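You operate a simulated robot arm through the tools that you are given. There is no shell and no other tool. Be economical: measure what you need, move in short steps, check, and stop when the job is done.

Carry out the task below with a simulated robot arm. There is one attempt and no reset: what you move stays moved.

TASK
Zero the teal gauge on the setting block and put the block back.
Fine: slide the block under, press the plunger on to it, then the zero button once; draw the slide out again.
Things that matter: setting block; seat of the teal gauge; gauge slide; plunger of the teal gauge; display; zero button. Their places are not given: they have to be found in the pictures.

It is judged by the outcome, as a careful person would: the job done as asked, and still so three seconds after it is handed in. It fails if anything else is knocked over, pushed out of place, dropped, spilled or broken.

THE ROBOT
A 6-joint arm with a two-finger parallel gripper, fixed in place. Base frame: the origin is at the foot of the arm, x ahead of it, y to its left, z up; the work surface is at about z = 920. Lengths are in mm, angles in rad, forces in N, time in s.
With the tool pointing down near the work surface it reaches from about 240 to 660 mm from the base axis. Its first joint turns from -1.152 to 1.152 rad. Payload 2.9 kg.
Tool frame: the origin (TCP) lies between the finger pads and is the grasp point; the fingertips stand 30 mm ahead of it; z points along the fingers, y is the line along which they close. The gripper opens to 110 mm. The fingers are 20 mm wide and 10 mm thick; the gripper's body (48 by 112 mm) begins 55 mm behind the TCP.
Orientation is told as [roll, pitch, yaw] about the base's x, y, z axes, in that order, counted from this pose: with the fingers straight down and closing along the base's y, the tool's x points along the base's -x, its y along +y and its z along -z.

THE INTERFACE
- The arm moves only by the tool drive_tool. Its argument "increments" is a list of rows, each a list of 3 entries, a list of its own where there are three numbers: the shift along the base's x, y, z in mm, then the turn, a rotation vector about the base's x, y, z in rad, then the gripper command, from -1 (shut) to 1 (fully open), values between in proportion. In form: [[[tx, ty, tz], [rx, ry, rz], fingers], ...]. A call has 1 to 10 rows; each row is the pose to reach, as a shift and turn from the pose commanded when the call began. A row lasts 0.2 s, in which the tool goes at most 50 mm and 0.15 rad; a call with a longer step from one row to the next is refused whole, and so is a gripper value outside its range. A pose out of reach is approached as far as the arm can. The call stops where the force on the tool passes 70 N (or 10 N more than at its start, if that is more) or the arm is blocked; 0.2 s more then pass. The fingers move at their own pace (about 108 mm/s each) and stop on an object; they squeeze with about 42 N. The grip force told is the motor's: it shows also when the fingers shut on nothing. Time passes only in rows, and 0.2 s behind the last, so rows that repeat a pose let the fingers close. It gives the time, the measured TCP pose, the force on the tool (base axes), the opening and the grip force at its end, in the units of the frame above (readings bear some noise), and new pictures: "show" is both (left out), scene, wrist or none.
- Cameras (640 x 400 px; columns grow to the right, rows downward): "scene" is fixed at [58.1, 414.3, 1411.1]; the picture's right is [-0.87, -0.49, 0.00], its down [-0.10, 0.18, -0.98] and it looks along [0.48, -0.85, -0.20] (base axes); focal length 352 px, centre (320, 200). "wrist" rides on the gripper at [-36, 0, -57] in the tool frame; the picture's right is [0.00, -1.00, 0.00], its down [0.97, 0.00, -0.24] and it looks along [0.24, 0.00, 0.97] (tool axes); focal length 218 px, centre (320, 200).
- point_at(camera, pixels): for up to 12 pixels [column, row] of the newest picture of that camera ("zoom" is the newest enlarged one), the place [x, y, z] in the base frame of the surface seen there, good to about 3 mm, but the place of the scene camera against the robot may be out by one fixed shift of up to 18 mm in any direction. No time passes.
- enlarge(camera, box): a new picture of the part [left, top, right, bottom] of that camera's present view, enlarged. No time passes.
- sign_off(): hands the job in; it is judged then, once.

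Work in short steps. Measure before you move; look again where a grasp or a placing could have gone wrong, and mend it. You have 80 turns and 120 pictures in all, the two below and enlarged ones among them. Open the gripper and draw the arm clear of the work before you hand the job in, unless the task says otherwise; then end with one line.

The tools are called as name(argument=value, ...) on one line, values as JSON. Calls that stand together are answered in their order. drive_tool: Moves the arm, as the interface text tells. Its arguments: {"type":"object","properties":{"increments":{"type":"array","items":{"type":"array"}},"show":{"type":"string","enum":["both","scene","wrist","none"]}},"required":["increments"]} The other tools are called the same way: point_at (camera, pixels) gives the place of the surface under pixels of a picture; enlarge (camera, box) takes an enlarged picture of a part of a camera's view; sign_off () hands the job in.

At the start:

```text
clock: 0.0
eef_pos: [302.2, -91.7, 1344.9]
tool_rot: [-0.002, -0.001, 0.001]
wrist_force: [0.1, 0.4, -0.4]
gripper_width: 109.9
finger_force: 0.1
```

scene: 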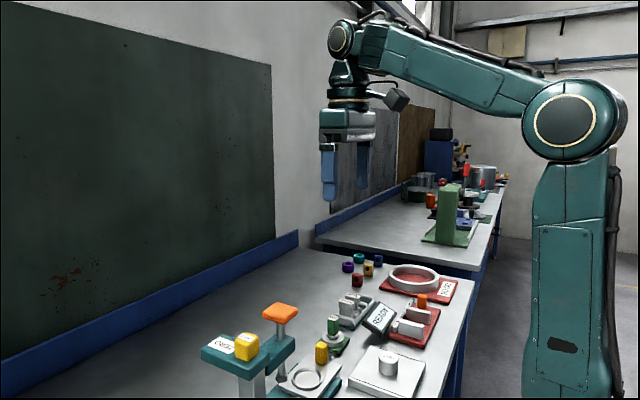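
wrist: 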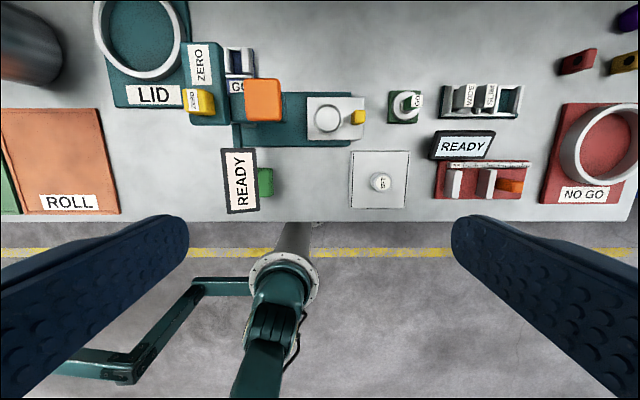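

The wrist view shows a teal gauge around (270,110), with a slide at (335,115), a yellow ZERO button (200,100), an orange plunger (263,100), and a block on a white plate (380,180). I'll enlarge these for detail.

enlarge(camera="wrist", box=[170, 30, 430, 220])

enlarge(camera="scene", box=[190, 240, 470, 400])

enlarge(camera="wrist", box=[370, 60, 640, 220])

point_at(camera="wrist", pixels=[[200, 100], [200, 62], [263, 100], [240, 180], [265, 183], [300, 140], [327, 118], [357, 118], [380, 182], [355, 155], [404, 204], [404, 104]])

```text
2.11 times, centred on (300, 125) of wrist
```

zoom: 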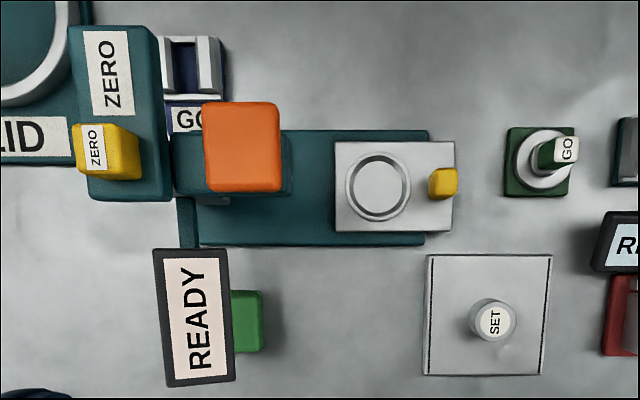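

```text
2.29 times, centred on (330, 320) of scene
```

zoom: 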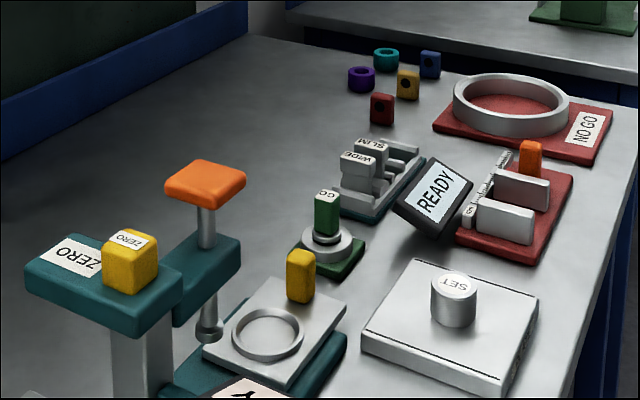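

```text
2.37 times, centred on (505, 140) of wrist
```

zoom: 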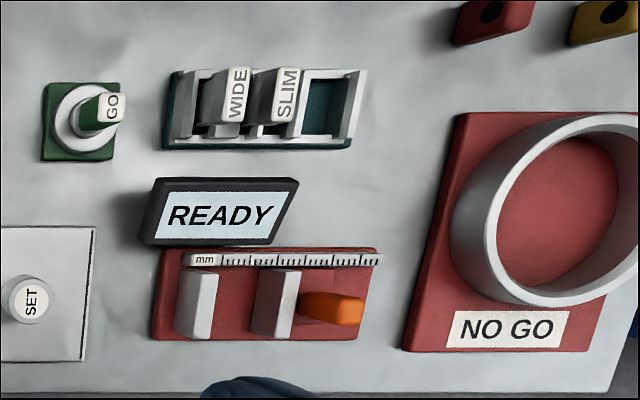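

```text
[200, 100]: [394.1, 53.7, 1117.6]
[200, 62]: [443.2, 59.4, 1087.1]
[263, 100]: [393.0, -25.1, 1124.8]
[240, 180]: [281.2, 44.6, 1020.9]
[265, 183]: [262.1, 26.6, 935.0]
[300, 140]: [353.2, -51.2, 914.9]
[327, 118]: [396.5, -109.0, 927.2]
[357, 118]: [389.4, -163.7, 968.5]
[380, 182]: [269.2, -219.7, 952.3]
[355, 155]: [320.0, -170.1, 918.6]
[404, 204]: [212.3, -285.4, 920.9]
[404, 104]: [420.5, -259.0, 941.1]
```

I'll move above the SET cylinder at a safe height to measure it more closely.

drive_tool(increments=[[[-5, -20, -40], [0, 0, 0], 0.5], [[-10, -40, -80], [0, 0, 0], 0.5], [[-15, -65, -115], [0, 0, 0], 0.5], [[-20, -90, -145], [0, 0, 0], 0.5], [[-22, -115, -165], [0, 0, 0], 0.5], [[-22, -128, -185], [0, 0, 0], 0.5]])

```text
clock: 1.4
eef_pos: [281.7, -218.7, 1160.5]
tool_rot: [-0.002, -0.001, -0.001]
wrist_force: [0.4, 0.3, -0.3]
gripper_width: 82.5
finger_force: 0.1
```

scene: 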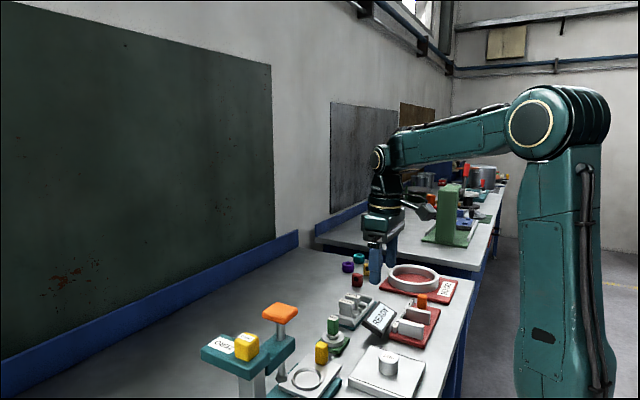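
wrist: 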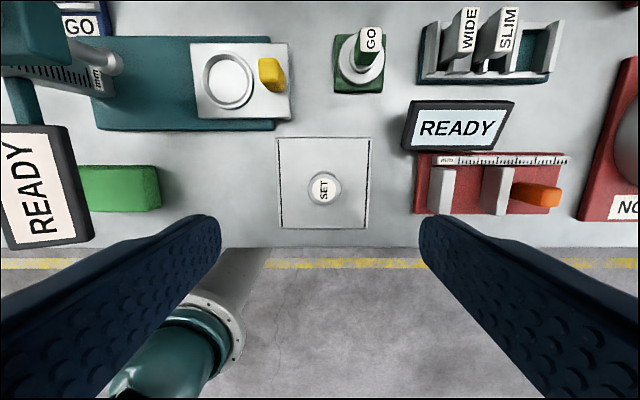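

Now measure the block, the plate, the slide ring, the handle and the plunger foot.

point_at(camera="wrist", pixels=[[324, 187], [309, 188], [340, 188], [324, 174], [324, 202], [290, 150], [360, 215], [300, 233], [228, 80], [205, 80], [251, 80], [228, 56]])

point_at(camera="wrist", pixels=[[228, 105], [271, 75], [266, 65], [280, 87], [195, 110], [285, 110], [110, 62], [150, 80], [150, 125], [30, 20], [40, 180], [265, 125]])

enlarge(camera="wrist", box=[0, 0, 380, 240])

```text
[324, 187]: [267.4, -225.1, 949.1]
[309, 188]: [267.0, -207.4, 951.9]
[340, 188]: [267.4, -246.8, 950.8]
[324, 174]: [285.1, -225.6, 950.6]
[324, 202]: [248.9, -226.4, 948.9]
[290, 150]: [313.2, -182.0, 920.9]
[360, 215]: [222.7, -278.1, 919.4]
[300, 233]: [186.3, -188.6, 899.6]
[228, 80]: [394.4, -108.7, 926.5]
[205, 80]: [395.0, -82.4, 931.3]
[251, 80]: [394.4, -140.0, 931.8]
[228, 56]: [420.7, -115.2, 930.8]
```

```text
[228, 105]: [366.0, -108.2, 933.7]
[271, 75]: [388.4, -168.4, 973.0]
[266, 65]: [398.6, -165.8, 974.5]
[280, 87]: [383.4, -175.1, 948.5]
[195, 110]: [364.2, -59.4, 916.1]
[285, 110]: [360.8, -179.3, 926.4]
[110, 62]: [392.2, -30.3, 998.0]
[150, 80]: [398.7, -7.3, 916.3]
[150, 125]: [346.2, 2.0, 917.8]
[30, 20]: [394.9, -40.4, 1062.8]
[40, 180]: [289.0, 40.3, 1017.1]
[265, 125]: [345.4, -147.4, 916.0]
```

```text
1.67 times, centred on (190, 120) of wrist
```

zoom: 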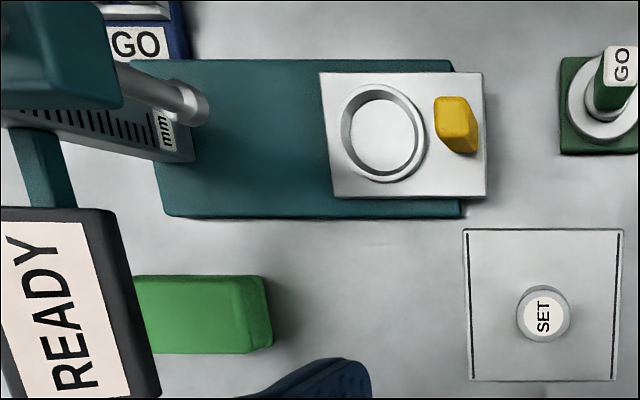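

The SET cylinder is centred near (267,-226), top z≈950, on the plate at z≈920. The slide seat centre is near (394,-110), floor z≈926. I'll yaw the tool -90° so the body and camera stay away from the gauge head.

drive_tool(increments=[[[0, 0, 0], [0, 0, -0.15], 0.5], [[0, 0, 0], [0, 0, -0.3], 0.5], [[0, 0, 0], [0, 0, -0.45], 0.5], [[0, 0, 0], [0, 0, -0.6], 0.5], [[0, 0, 0], [0, 0, -0.75], 0.5], [[0, 0, 0], [0, 0, -0.9], 0.5], [[0, 0, 0], [0, 0, -1.05], 0.5], [[0, 0, 0], [0, 0, -1.2], 0.5], [[0, 0, 0], [0, 0, -1.35], 0.5], [[0, 0, 0], [0, 0, -1.5], 0.5]], show="none")

drive_tool(increments=[[[-7, -4, -40], [0, 0, -0.07], 0.3], [[-14, -7, -80], [0, 0, -0.07], 0.3], [[-14, -7, -120], [0, 0, -0.07], 0.3]], show="wrist")

```text
clock: 3.6
eef_pos: [282.7, -220.4, 1160.3]
tool_rot: [0.0, -0.001, -1.503]
wrist_force: [-0.3, 0.4, 0.3]
gripper_width: 82.4
finger_force: 0.0
```

```text
clock: 4.4
eef_pos: [264.6, -227.7, 1038.0]
tool_rot: [0.0, -0.002, -1.571]
wrist_force: [-0.2, 0.1, 1.1]
gripper_width: 71.4
finger_force: 0.1
```

wrist: 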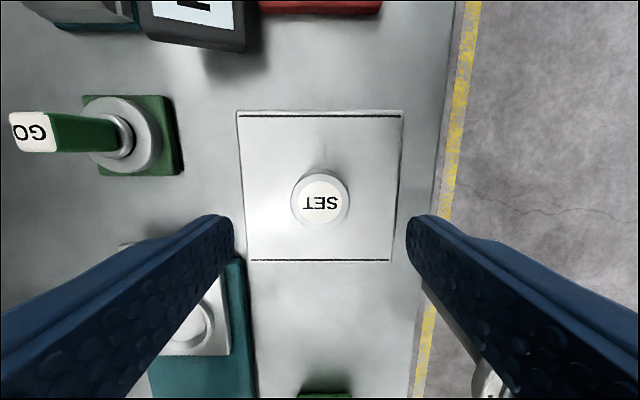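

Re-measuring the block from closer (centre at about (321,200)).

point_at(camera="wrist", pixels=[[320, 203], [297, 200], [345, 200], [321, 178], [321, 226], [270, 150], [370, 240], [180, 250], [213, 322], [193, 345], [60, 230]])

enlarge(camera="wrist", box=[230, 100, 410, 270])

```text
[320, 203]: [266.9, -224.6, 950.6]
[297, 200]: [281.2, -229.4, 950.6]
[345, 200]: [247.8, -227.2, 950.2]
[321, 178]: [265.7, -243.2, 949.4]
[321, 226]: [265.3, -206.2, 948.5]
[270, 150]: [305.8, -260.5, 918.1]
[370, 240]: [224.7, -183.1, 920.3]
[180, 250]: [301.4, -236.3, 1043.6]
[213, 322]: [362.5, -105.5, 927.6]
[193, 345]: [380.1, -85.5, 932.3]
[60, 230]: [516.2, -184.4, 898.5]
```

```text
2.35 times, centred on (320, 185) of wrist
```

zoom: 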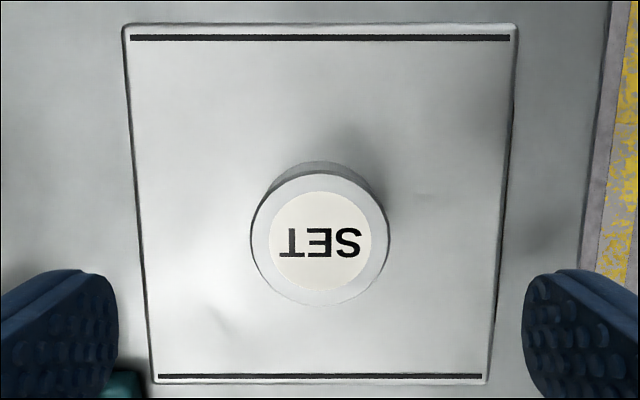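

Block centre ≈ (265.5,-225). Descending to TCP z=957 (fingertips 7 mm above the plate) and gripping.

drive_tool(increments=[[[1, 2.5, -30], [0, 0, 0], 0.2], [[1, 2.5, -60], [0, 0, 0], 0.1], [[1, 2.5, -81], [0, 0, 0], 0.1], [[1, 2.5, -81], [0, 0, 0], -0.4], [[1, 2.5, -81], [0, 0, 0], -0.8], [[1, 2.5, -81], [0, 0, 0], -1], [[1, 2.5, -81], [0, 0, 0], -1]])

```text
clock: 6.0
eef_pos: [267.1, -223.8, 959.7]
tool_rot: [-0.002, 0.0, -1.57]
wrist_force: [0.3, 0.9, 0.7]
gripper_width: 40.9
finger_force: 41.7
```

scene: 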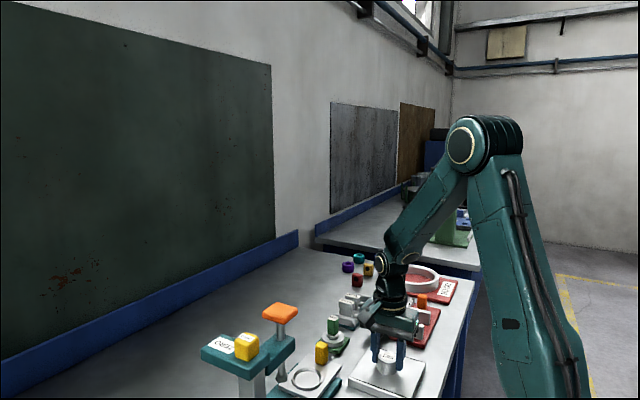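
wrist: 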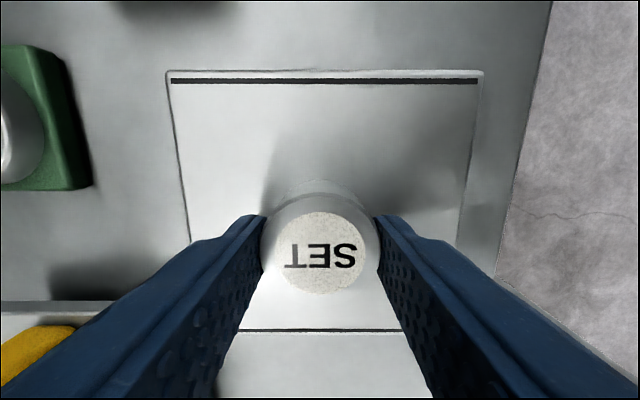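

Gripped (opening 40.9 mm at TCP (267,-224,960)). Lift and carry above the slide seat.

drive_tool(increments=[[[0, 0, 30], [0, 0, 0], -1], [[0, 0, 65], [0, 0, 0], -1], [[30, 15, 80], [0, 0, 0], -1], [[60, 35, 80], [0, 0, 0], -1], [[90, 60, 80], [0, 0, 0], -1], [[115, 85, 80], [0, 0, 0], -1], [[127, 100, 80], [0, 0, 0], -1], [[127, 100, 80], [0, 0, 0], -1]])

```text
clock: 7.8
eef_pos: [396.0, -123.8, 1039.7]
tool_rot: [0.0, -0.002, -1.569]
wrist_force: [0.9, 0.1, -1.4]
gripper_width: 40.6
finger_force: 41.8
```

scene: 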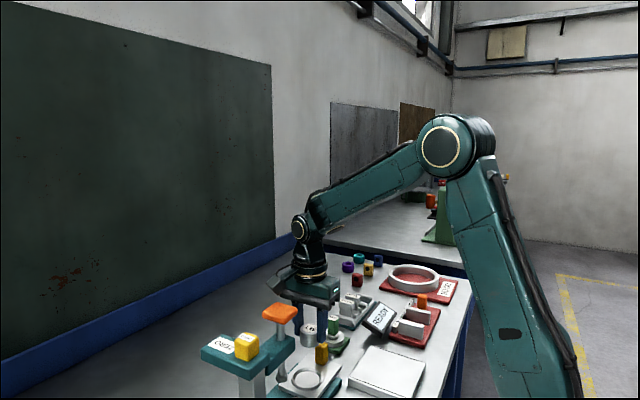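
wrist: 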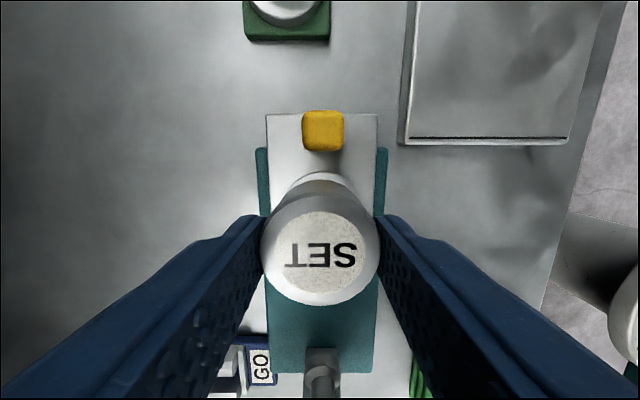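

Before lowering I'd like a better fix on the ring, which the block hides; shift 65 mm to -x and look at it beside the finger.

drive_tool(increments=[[[-40, 5, 0], [0, 0, 0], -1], [[-75, 10, 0], [0, 0, 0], -1], [[-75, 10, 0], [0, 0, 0], -1]], show="wrist")

enlarge(camera="wrist", box=[120, 90, 320, 230])

```text
clock: 8.6
eef_pos: [320.1, -112.8, 1038.0]
tool_rot: [-0.001, -0.001, -1.57]
wrist_force: [0.6, 0.3, -1.2]
gripper_width: 40.5
finger_force: 41.8
```

wrist: 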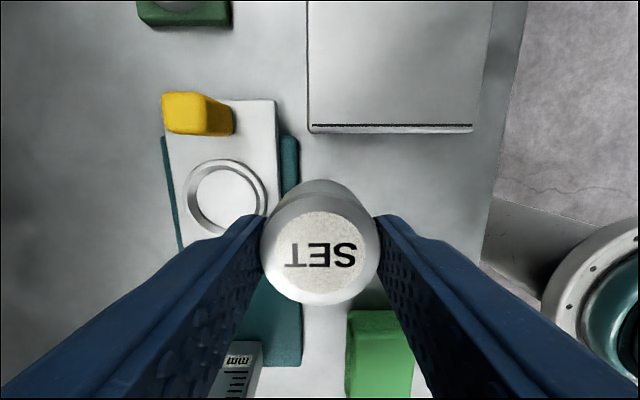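

```text
2.86 times, centred on (220, 160) of wrist
```

zoom: 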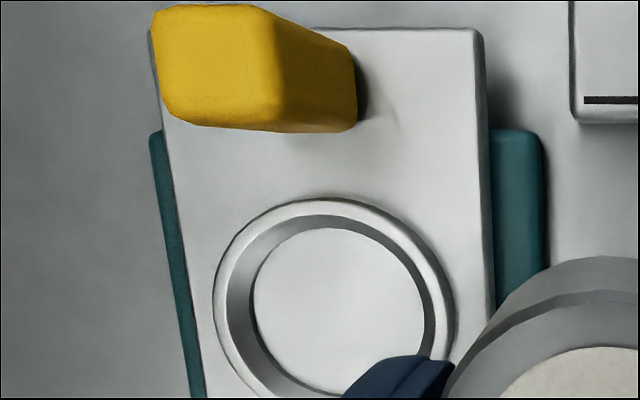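

point_at(camera="zoom", pixels=[[338, 311], [256, 311], [418, 311], [338, 235], [338, 388], [222, 300], [445, 300], [330, 206], [200, 60], [300, 30], [275, 125], [205, 250]])

point_at(camera="zoom", pixels=[[155, 300], [170, 250], [478, 200], [520, 200], [546, 200], [400, 100], [240, 300], [430, 300]])

```text
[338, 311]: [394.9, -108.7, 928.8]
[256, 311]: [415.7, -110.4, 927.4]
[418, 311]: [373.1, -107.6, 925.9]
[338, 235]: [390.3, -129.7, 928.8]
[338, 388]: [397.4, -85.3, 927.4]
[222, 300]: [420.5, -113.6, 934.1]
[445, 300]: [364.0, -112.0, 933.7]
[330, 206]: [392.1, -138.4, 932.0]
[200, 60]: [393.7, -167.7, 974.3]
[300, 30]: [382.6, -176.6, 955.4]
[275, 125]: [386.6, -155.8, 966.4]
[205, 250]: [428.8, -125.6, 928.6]
```

```text
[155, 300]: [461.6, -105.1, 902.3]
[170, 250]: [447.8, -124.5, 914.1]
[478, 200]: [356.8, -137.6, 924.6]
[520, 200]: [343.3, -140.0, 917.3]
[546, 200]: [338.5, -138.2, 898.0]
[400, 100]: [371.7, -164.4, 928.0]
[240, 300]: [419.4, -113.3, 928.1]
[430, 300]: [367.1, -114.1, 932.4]
```

Seat floor circle centre ≈ (394,-108), inner Ø ≈ 46, floor z≈928. Move over and lower to just above the floor.

drive_tool(increments=[[[40, 3, 0], [0, 0, 0], -1], [[74, 5.5, 0], [0, 0, 0], -1], [[74, 5.5, -30], [0, 0, 0], -1], [[74, 5.5, -55], [0, 0, 0], -1], [[74, 5.5, -64], [0, 0, 0], -1], [[74, 5.5, -67], [0, 0, 0], -1], [[74, 5.5, -67], [0, 0, 0], -1]])

```text
clock: 9.8
eef_pos: [400.1, -109.4, 984.8]
tool_rot: [0.023, -0.002, -1.561]
wrist_force: [-7.0, -1.2, 16.3]
gripper_width: 40.7
finger_force: 41.9
stopped in row 6: the force on the tool passed its limit (the readings are from after the stop); the commanded pose is now the measured one
```

scene: 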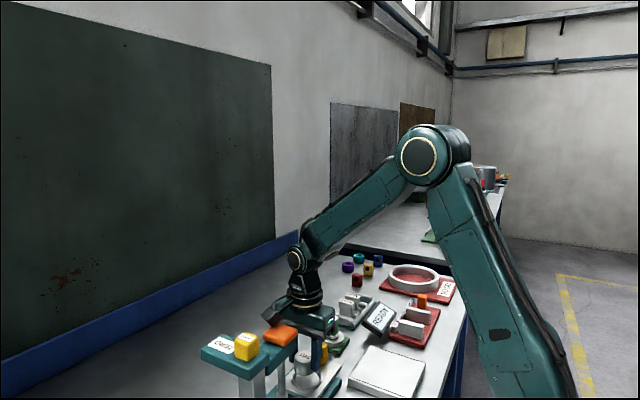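
wrist: 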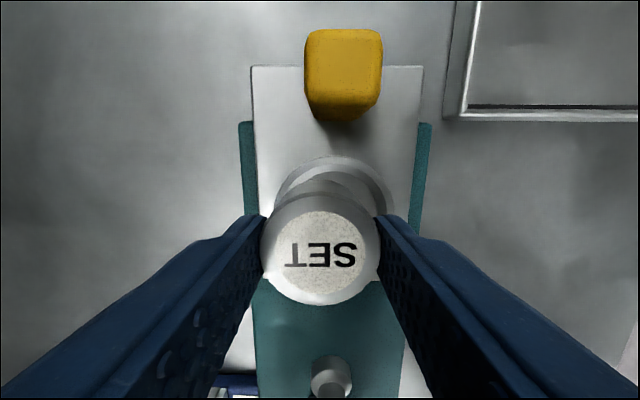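

The tool stopped at z≈985, well above the seat; in the scene the orange knob (280,335) looks lower than before, so something touched it. Back off upward a little and inspect.

drive_tool(increments=[[[0, 0, 10], [0, 0, 0], -1], [[-3, -5, 35], [0, 0, 0], -1], [[-6, -10, 60], [0, 0, 0], -1], [[-6, -10, 60], [0, 0, 0], -1]])

enlarge(camera="scene", box=[190, 240, 430, 400])

```text
clock: 10.8
eef_pos: [394.0, -117.5, 1045.1]
tool_rot: [0.017, -0.002, -1.562]
wrist_force: [0.7, 0.7, -1.5]
gripper_width: 40.7
finger_force: 42.3
```

scene: 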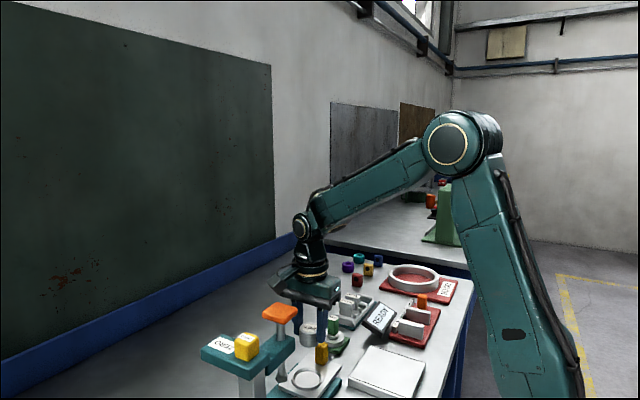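
wrist: 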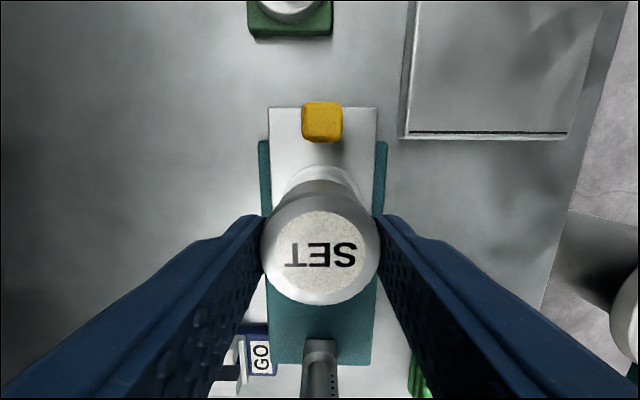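

```text
2.50 times, centred on (310, 320) of scene
```

zoom: 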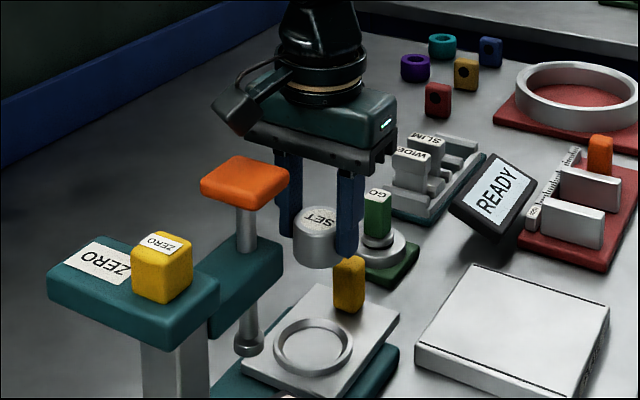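

The plunger sprang back; the culprit is the black box on the gripper's tool +x side, which hit the knob. I'll move away, straighten the slight tilt, and turn the tool to yaw +90° so that box faces away from the gauge.

drive_tool(increments=[[[-20, -25, 20], [0, 0.017, 0], -1], [[-40, -50, 40], [0, 0.017, -0.008], -1], [[-60, -75, 50], [0, 0.017, -0.008], -1]], show="none")

drive_tool(increments=[[[0, 0, 0], [0, 0, 0.15], -1], [[0, 0, 0], [0, 0, 0.3], -1], [[0, 0, 0], [0, 0, 0.45], -1], [[0, 0, 0], [0, 0, 0.6], -1], [[0, 0, 0], [0, 0, 0.75], -1], [[0, 0, 0], [0, 0, 0.9], -1], [[0, 0, 0], [0, 0, 1.05], -1], [[0, 0, 0], [0, 0, 1.2], -1], [[0, 0, 0], [0, 0, 1.35], -1], [[0, 0, 0], [0, 0, 1.5], -1]], show="none")

drive_tool(increments=[[[0, 0, 0], [0, 0, 0.15], -1], [[0, 0, 0], [0, 0, 0.3], -1], [[0, 0, 0], [0, 0, 0.45], -1], [[0, 0, 0], [0, 0, 0.6], -1], [[0, 0, 0], [0, 0, 0.75], -1], [[0, 0, 0], [0, 0, 0.9], -1], [[0, 0, 0], [0, 0, 1.05], -1], [[0, 0, 0], [0, 0, 1.2], -1], [[0, 0, 0], [0, 0, 1.35], -1], [[0, 0, 0], [0, 0, 1.5], -1]])

```text
clock: 11.6
eef_pos: [333.3, -192.5, 1093.7]
tool_rot: [0.0, 0.001, -1.57]
wrist_force: [0.4, -0.4, -1.3]
gripper_width: 40.5
finger_force: 41.9
```

```text
clock: 13.8
eef_pos: [334.0, -194.2, 1093.3]
tool_rot: [0.001, -0.001, -0.069]
wrist_force: [0.1, 0.3, -1.7]
gripper_width: 40.9
finger_force: 41.7
```

```text
clock: 16.0
eef_pos: [333.5, -194.4, 1092.6]
tool_rot: [0.002, -0.001, 1.432]
wrist_force: [0.3, -0.2, -0.1]
gripper_width: 40.8
finger_force: 42.5
```

scene: 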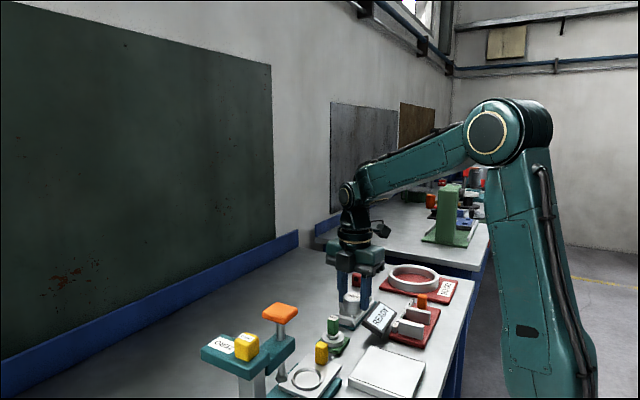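
wrist: 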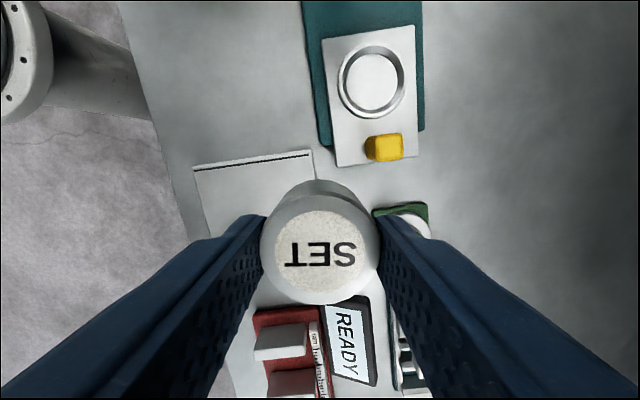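

Now box faces away (-y). Carry to above the seat and lower to just short of it.

drive_tool(increments=[[[20, 25, -15], [0, 0, 0.139], -1], [[45, 55, -40], [0, 0, 0.139], -1], [[60.5, 85.4, -60], [0, 0, 0.139], -1], [[60.5, 85.4, -85], [0, 0, 0.139], -1], [[60.5, 85.4, -105], [0, 0, 0.139], -1], [[60.5, 85.4, -113], [0, 0, 0.139], -1], [[60.5, 85.4, -113], [0, 0, 0.139], -1]])

enlarge(camera="scene", box=[190, 240, 430, 400])

```text
clock: 17.6
eef_pos: [396.2, -109.1, 980.6]
tool_rot: [0.001, -0.003, 1.568]
wrist_force: [-0.1, 0.9, -1.0]
gripper_width: 40.8
finger_force: 41.6
```

scene: 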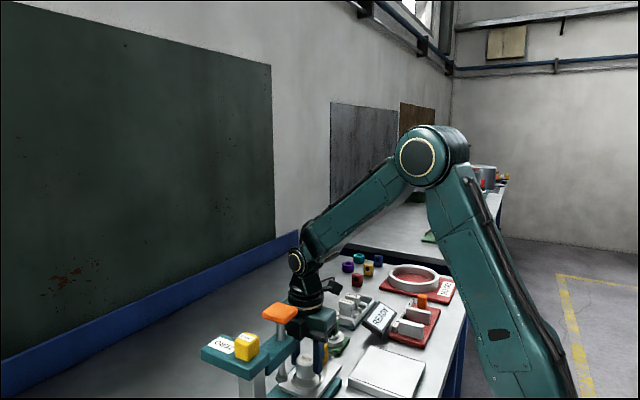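
wrist: 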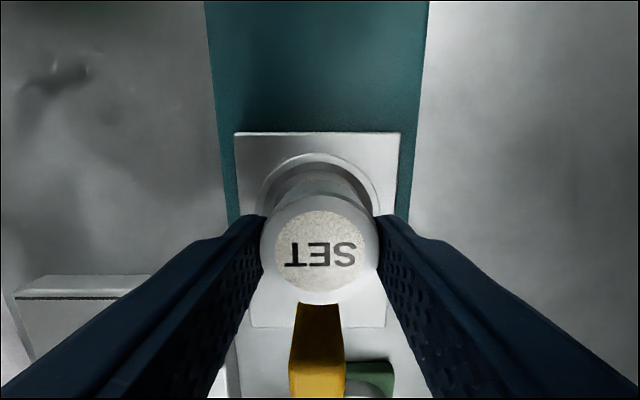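

```text
2.50 times, centred on (310, 320) of scene
```

zoom: 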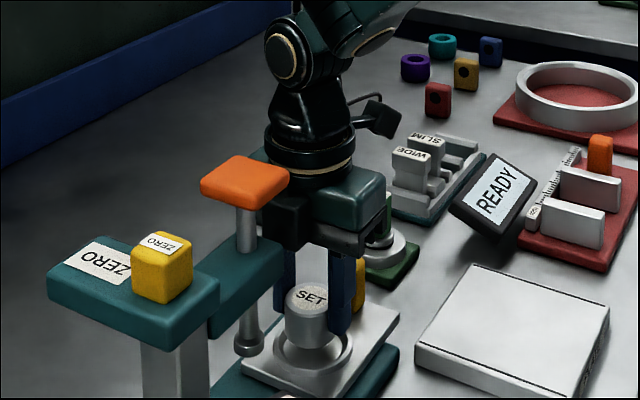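

Alignment looks good (ring centre col ≈319, block col 320). Lower with a 1.5 mm x trim onto the seat floor.

drive_tool(increments=[[[-1.5, 0.5, -4], [0, 0, 0], -1], [[-1.5, 0.5, -8], [0, 0, 0], -1], [[-1.5, 0.5, -11], [0, 0, 0], -1], [[-1.5, 0.5, -11], [0, 0, 0], -1]])

enlarge(camera="scene", box=[250, 310, 370, 400])

```text
clock: 18.6
eef_pos: [394.1, -107.1, 969.4]
tool_rot: [0.002, -0.003, 1.568]
wrist_force: [0.4, 0.0, -0.8]
gripper_width: 40.6
finger_force: 42.5
```

scene: 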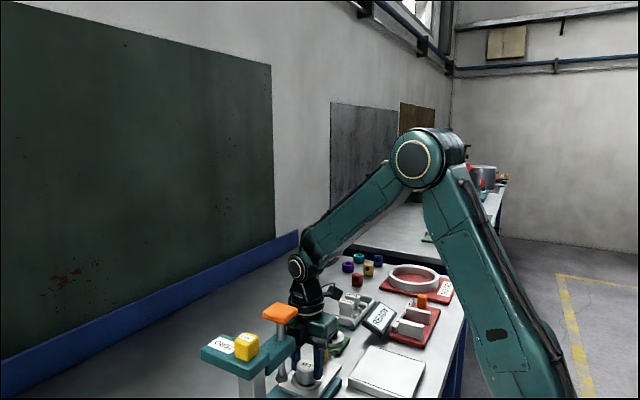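
wrist: 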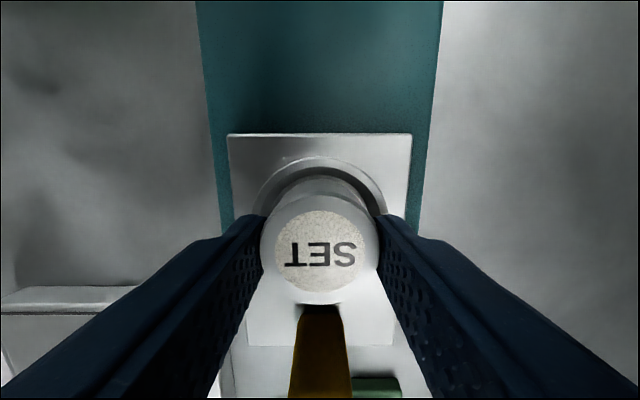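

```text
4.44 times, centred on (310, 355) of scene
```

zoom: 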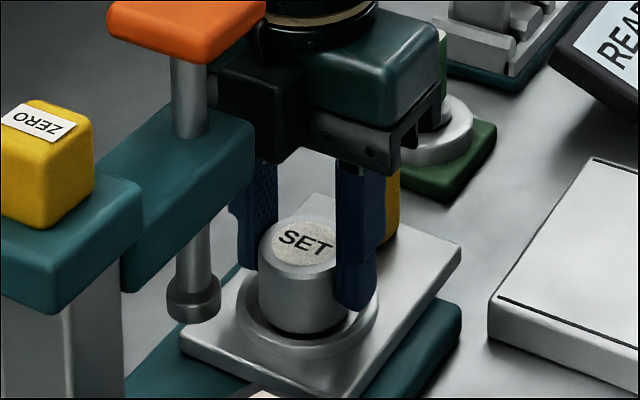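

Block is inside the ring, biased slightly to +y; trim -1.3 mm and lower the last bit.

drive_tool(increments=[[[0, -1.3, 0], [0, 0, 0], -1], [[0, -1.3, -1], [0, 0, 0], -1], [[0, -1.3, -2], [0, 0, 0], -1], [[0, -1.3, -2], [0, 0, 0], -1]], show="none")

enlarge(camera="scene", box=[250, 310, 370, 400])

```text
clock: 19.6
eef_pos: [394.1, -109.4, 967.3]
tool_rot: [0.0, -0.002, 1.567]
wrist_force: [-0.4, -0.4, -0.6]
gripper_width: 40.8
finger_force: 41.6
```

```text
4.44 times, centred on (310, 355) of scene
```

zoom: 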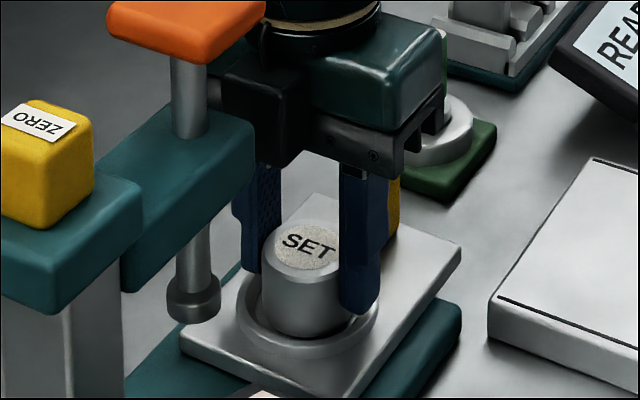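

Centred now, no contact yet; lower in 0.5–1 mm steps.

drive_tool(increments=[[[0, 0, -1], [0, 0, 0], -1], [[0, 0, -1], [0, 0, 0], -1]], show="none")

drive_tool(increments=[[[0, 0, -1], [0, 0, 0], -1], [[0, 0, -1], [0, 0, 0], -1]], show="none")

```text
clock: 20.2
eef_pos: [393.8, -109.3, 966.4]
tool_rot: [0.001, -0.001, 1.567]
wrist_force: [0.3, 0.2, -1.5]
gripper_width: 40.6
finger_force: 42.0
```

```text
clock: 20.8
eef_pos: [392.5, -110.3, 966.9]
tool_rot: [-0.001, 0.0, 1.569]
wrist_force: [-0.7, -0.7, 2.9]
gripper_width: 40.5
finger_force: 41.7
```

Light contact (≈3 N). Release and rise.

drive_tool(increments=[[[0, 0, 0], [0, 0, 0], 0.1], [[0, 0, 0], [0, 0, 0], 0.1], [[0, 0, 20], [0, 0, 0], 0.1], [[0, 0, 45], [0, 0, 0], 0.1], [[0, -10, 70], [0, 0, 0], 0.1]])

enlarge(camera="scene", box=[250, 310, 370, 400])

```text
clock: 22.0
eef_pos: [392.9, -120.8, 1033.8]
tool_rot: [0.003, -0.003, 1.57]
wrist_force: [-0.1, 0.1, 0.7]
gripper_width: 60.3
finger_force: 0.0
```

scene: 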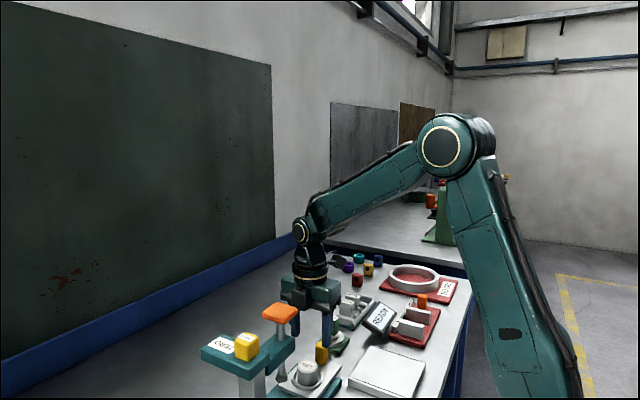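
wrist: 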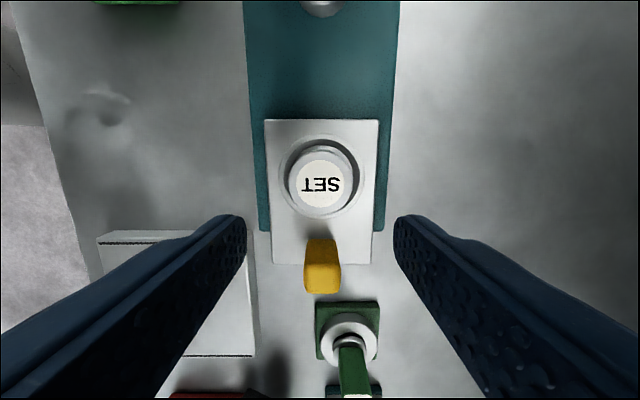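

```text
4.44 times, centred on (310, 355) of scene
```

zoom: 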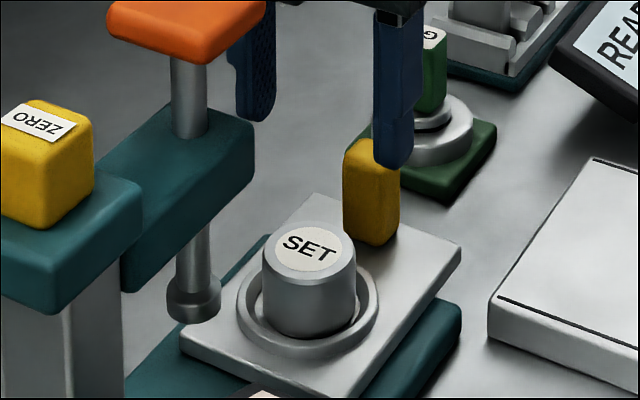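

Block is seated in the ring. Now measure the slide handle and the plunger foot.

point_at(camera="wrist", pixels=[[322, 277], [309, 275], [337, 275], [323, 265], [323, 289], [323, 248], [322, 4], [321, 185], [300, 185], [342, 185], [346, 340], [350, 365]])

point_at(camera="scene", pixels=[[278, 312], [246, 345], [281, 378], [305, 368], [322, 345]])

```text
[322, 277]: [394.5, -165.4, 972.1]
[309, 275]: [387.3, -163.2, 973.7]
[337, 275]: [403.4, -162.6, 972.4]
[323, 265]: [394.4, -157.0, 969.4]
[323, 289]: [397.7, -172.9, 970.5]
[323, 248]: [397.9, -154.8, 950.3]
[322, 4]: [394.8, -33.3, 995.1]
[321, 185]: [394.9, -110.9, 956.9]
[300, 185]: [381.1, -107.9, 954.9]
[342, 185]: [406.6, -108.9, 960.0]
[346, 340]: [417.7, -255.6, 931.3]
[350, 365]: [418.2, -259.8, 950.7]
```

```text
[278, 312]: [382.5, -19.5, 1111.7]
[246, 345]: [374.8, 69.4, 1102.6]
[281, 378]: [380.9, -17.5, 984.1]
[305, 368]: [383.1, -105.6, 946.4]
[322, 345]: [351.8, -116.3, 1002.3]
```

Handle centre ≈ (395,-165), top 973; foot ≈ (394,-27), so the slide needs ≈ +82 mm. I'll grip the handle with the tool leaned 0.15 rad away from the gauge to keep clear of the knob.

drive_tool(increments=[[[2, -30, 0], [0.08, 0, 0], 0.1], [[2.2, -49, -10], [0.15, 0, 0], 0.1], [[2.2, -49, -40], [0.15, 0, 0], 0.1], [[2.2, -49, -69], [0.15, 0, 0], 0], [[2.2, -49, -69], [0.15, 0, 0], 0]])

enlarge(camera="scene", box=[250, 290, 400, 400])

```text
clock: 23.2
eef_pos: [395.4, -168.7, 965.0]
tool_rot: [0.002, -0.15, 1.568]
wrist_force: [0.9, 0.3, 0.4]
gripper_width: 55.2
finger_force: 0.1
```

scene: 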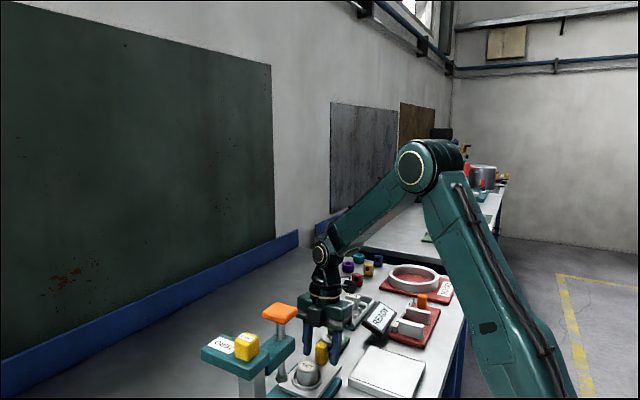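
wrist: 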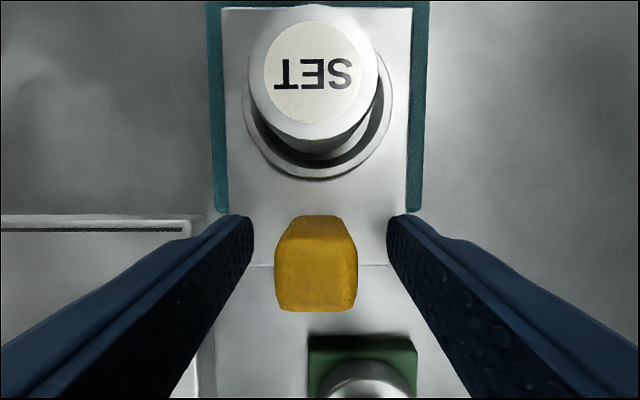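

```text
3.64 times, centred on (325, 345) of scene
```

zoom: 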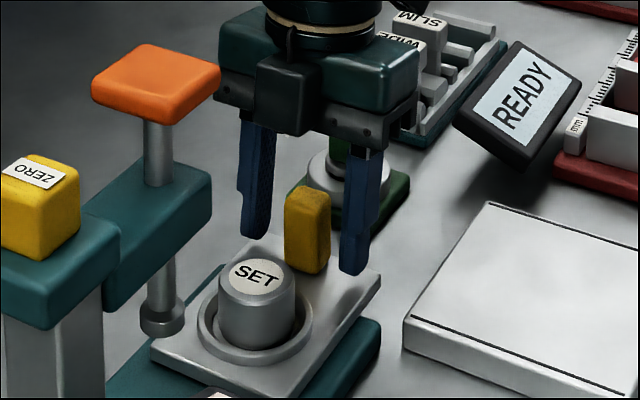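

The wrist camera housing faces the gauge, so lean more (to 0.35 rad) before gripping, then close on the handle.

drive_tool(increments=[[[0, 0, 0], [0.1, 0, 0], 0], [[0, 0, 0], [0.2, 0, 0], 0], [[0, 0, 0], [0.2, 0, 0], -1], [[0, 0, 0], [0.2, 0, 0], -1], [[0, 0, 0], [0.2, 0, 0], -1]])

enlarge(camera="scene", box=[250, 290, 400, 400])

```text
clock: 24.4
eef_pos: [394.2, -167.4, 965.7]
tool_rot: [0.006, -0.353, 1.567]
wrist_force: [-15.5, -1.9, 3.7]
gripper_width: 24.0
finger_force: 45.1
```

scene: 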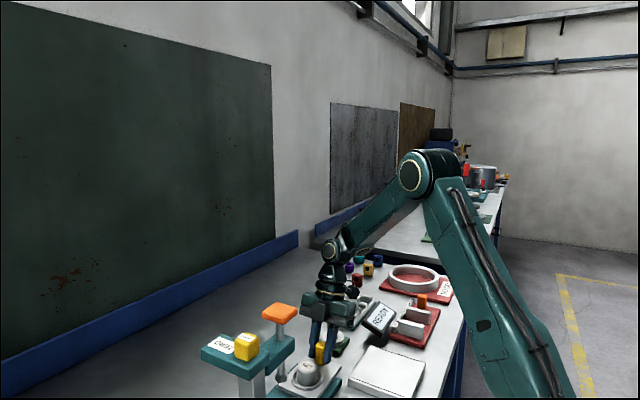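
wrist: 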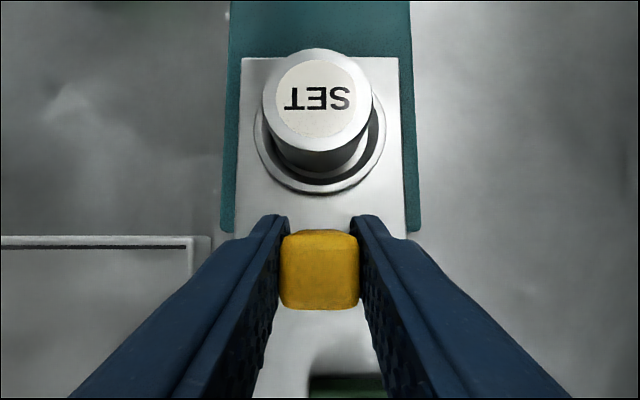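

```text
3.64 times, centred on (325, 345) of scene
```

zoom: 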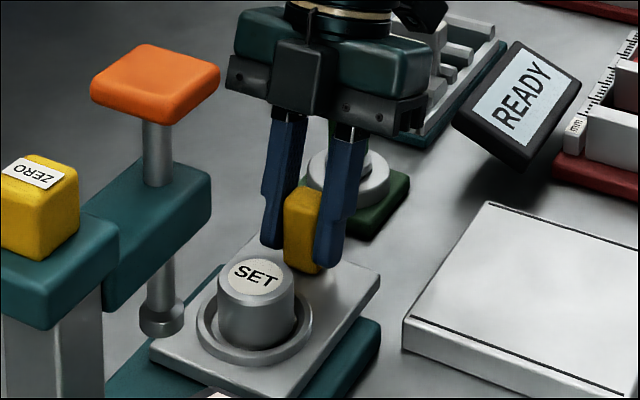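

Gripped (24 mm). A side force of -15 N in x suggests a small offset; trim -1 mm in x and slide 40 mm in +y.

drive_tool(increments=[[[-1, 0, 0], [0, 0, 0], -1], [[-1, 8, 0], [0, 0, 0], -1], [[-1, 16, 0], [0, 0, 0], -1], [[-1, 24, 0], [0, 0, 0], -1], [[-1, 32, 0], [0, 0, 0], -1], [[-1, 40, 0], [0, 0, 0], -1]])

enlarge(camera="scene", box=[220, 290, 370, 400])

```text
clock: 25.8
eef_pos: [394.4, -128.5, 967.0]
tool_rot: [0.003, -0.35, 1.566]
wrist_force: [-17.7, -1.4, 0.5]
gripper_width: 23.9
finger_force: 44.4
```

scene: 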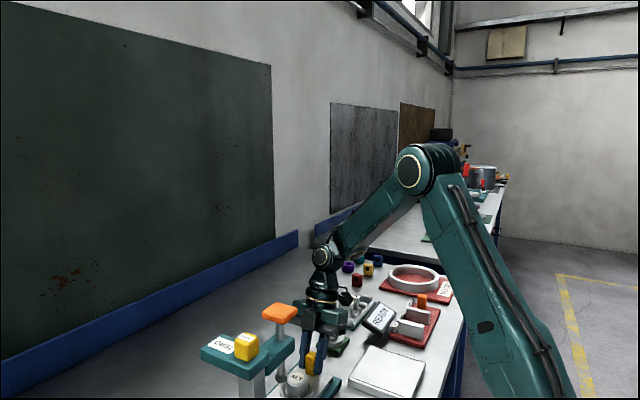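
wrist: 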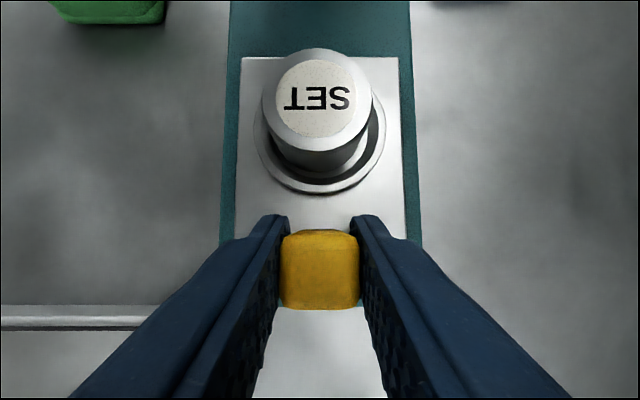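

```text
3.64 times, centred on (295, 345) of scene
```

zoom: 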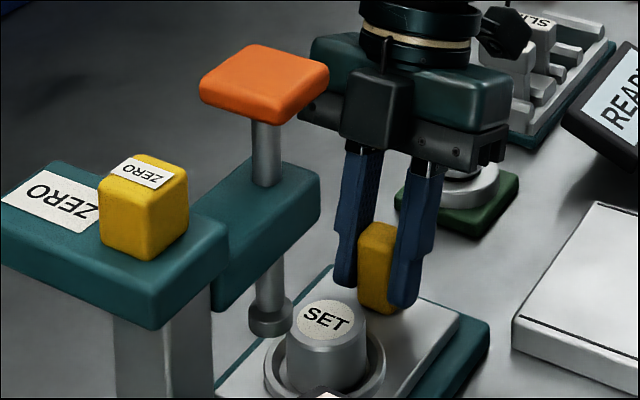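

The slide moves freely. Advance another 30 mm, then check alignment with the foot.

drive_tool(increments=[[[0.5, 8, 0], [0, 0, 0], -1], [[1, 16, 0], [0, 0, 0], -1], [[1, 24, 0], [0, 0, 0], -1], [[1, 32, 0], [0, 0, 0], -1], [[1, 32, 0], [0, 0, 0], -1]])

enlarge(camera="scene", box=[220, 290, 370, 400])

```text
clock: 27.0
eef_pos: [393.8, -94.0, 966.5]
tool_rot: [0.008, -0.353, 1.566]
wrist_force: [-19.8, -1.8, -25.6]
gripper_width: 23.9
finger_force: 45.4
```

scene: 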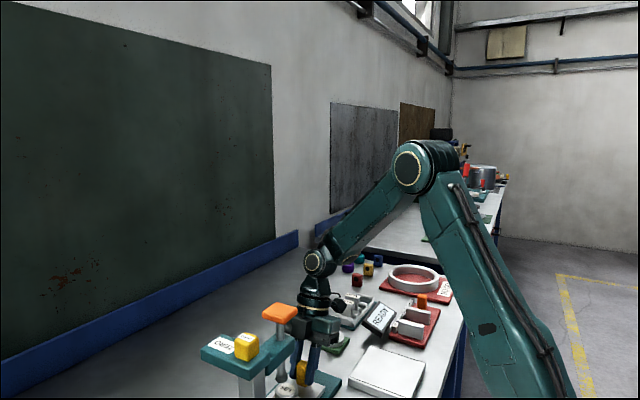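
wrist: 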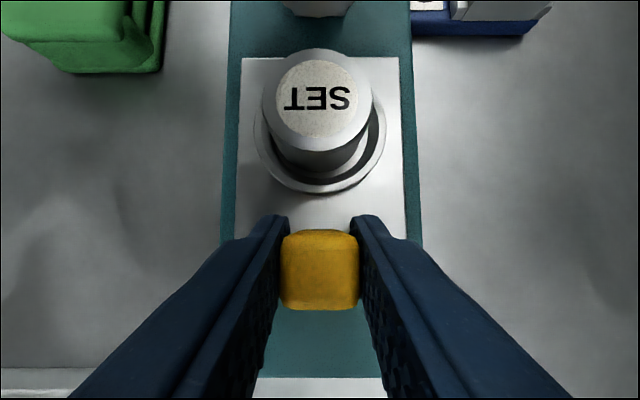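

```text
3.64 times, centred on (295, 345) of scene
```

zoom: 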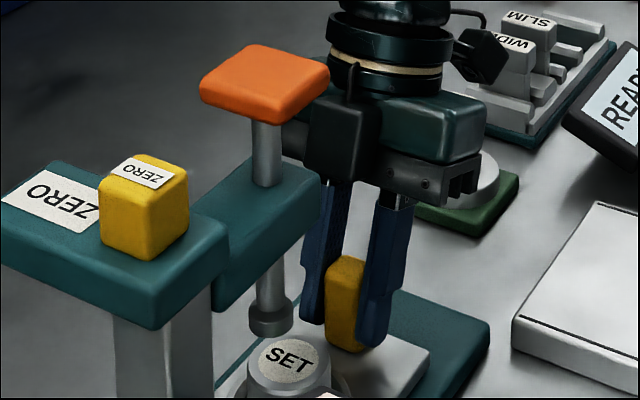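

point_at(camera="wrist", pixels=[[318, 4], [318, 13], [318, 95], [318, 52], [270, 95], [370, 95], [410, 30]])

point_at(camera="scene", pixels=[[289, 377], [289, 388], [280, 390], [297, 390], [283, 375], [295, 375], [289, 381], [287, 330]])

enlarge(camera="scene", box=[260, 340, 340, 400])

```text
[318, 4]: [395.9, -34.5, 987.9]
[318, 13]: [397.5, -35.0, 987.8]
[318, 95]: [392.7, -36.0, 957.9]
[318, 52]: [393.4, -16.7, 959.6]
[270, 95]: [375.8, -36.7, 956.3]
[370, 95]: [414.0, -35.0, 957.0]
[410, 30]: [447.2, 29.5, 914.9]
```

```text
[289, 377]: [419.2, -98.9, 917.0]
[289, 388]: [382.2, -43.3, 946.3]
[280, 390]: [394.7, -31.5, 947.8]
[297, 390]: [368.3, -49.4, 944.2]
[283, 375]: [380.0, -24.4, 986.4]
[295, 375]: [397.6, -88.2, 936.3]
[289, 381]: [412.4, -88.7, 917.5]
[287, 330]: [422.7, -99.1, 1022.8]
```

```text
6.67 times, centred on (300, 370) of scene
```

zoom: 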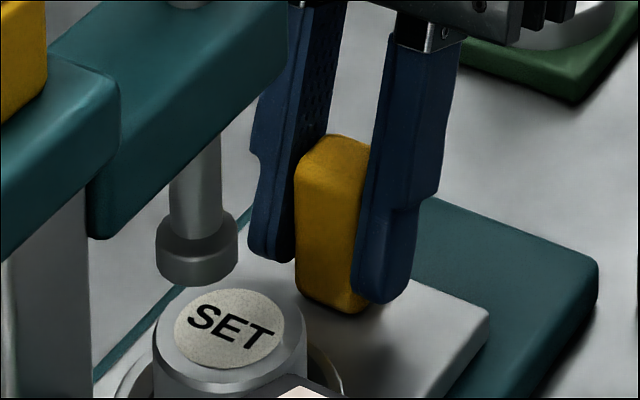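

Foot near edge y≈-35, radius ≈11 → centre ≈ -24.5; block centre ≈ -36. Advance 11.5 mm more, easing z slightly.

drive_tool(increments=[[[1, 4, -0.5], [0, 0, 0], -1], [[1, 8, -1], [0, 0, 0], -1], [[1, 11, -1], [0, 0, 0], -1], [[1, 11, -1], [0, 0, 0], -1]])

point_at(camera="wrist", pixels=[[318, 10], [318, 16], [318, 95], [318, 52]])

enlarge(camera="scene", box=[220, 290, 370, 400])

```text
clock: 28.0
eef_pos: [395.1, -84.4, 965.8]
tool_rot: [0.008, -0.352, 1.569]
wrist_force: [-31.0, -0.6, 2.9]
gripper_width: 23.7
finger_force: 44.9
```

scene: 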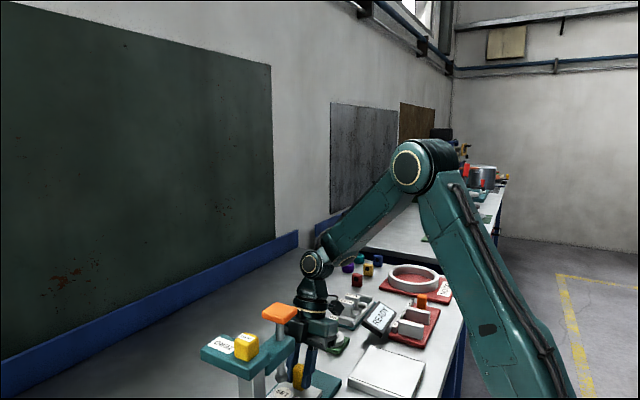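
wrist: 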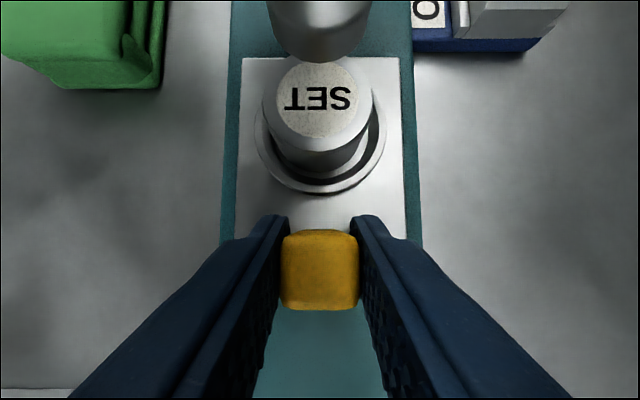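

```text
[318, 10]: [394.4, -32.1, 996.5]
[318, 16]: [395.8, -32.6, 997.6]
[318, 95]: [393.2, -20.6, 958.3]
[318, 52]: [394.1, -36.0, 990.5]
```

```text
3.64 times, centred on (295, 345) of scene
```

zoom: 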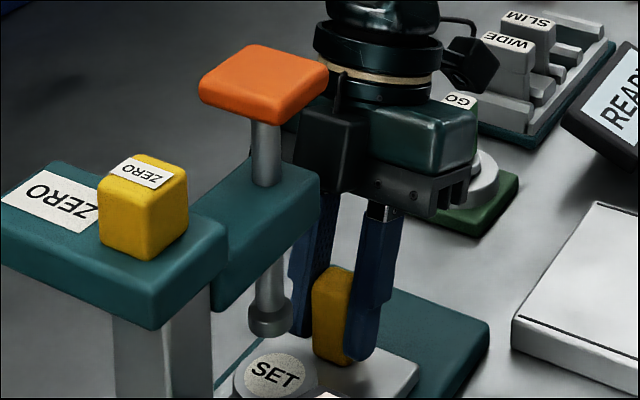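

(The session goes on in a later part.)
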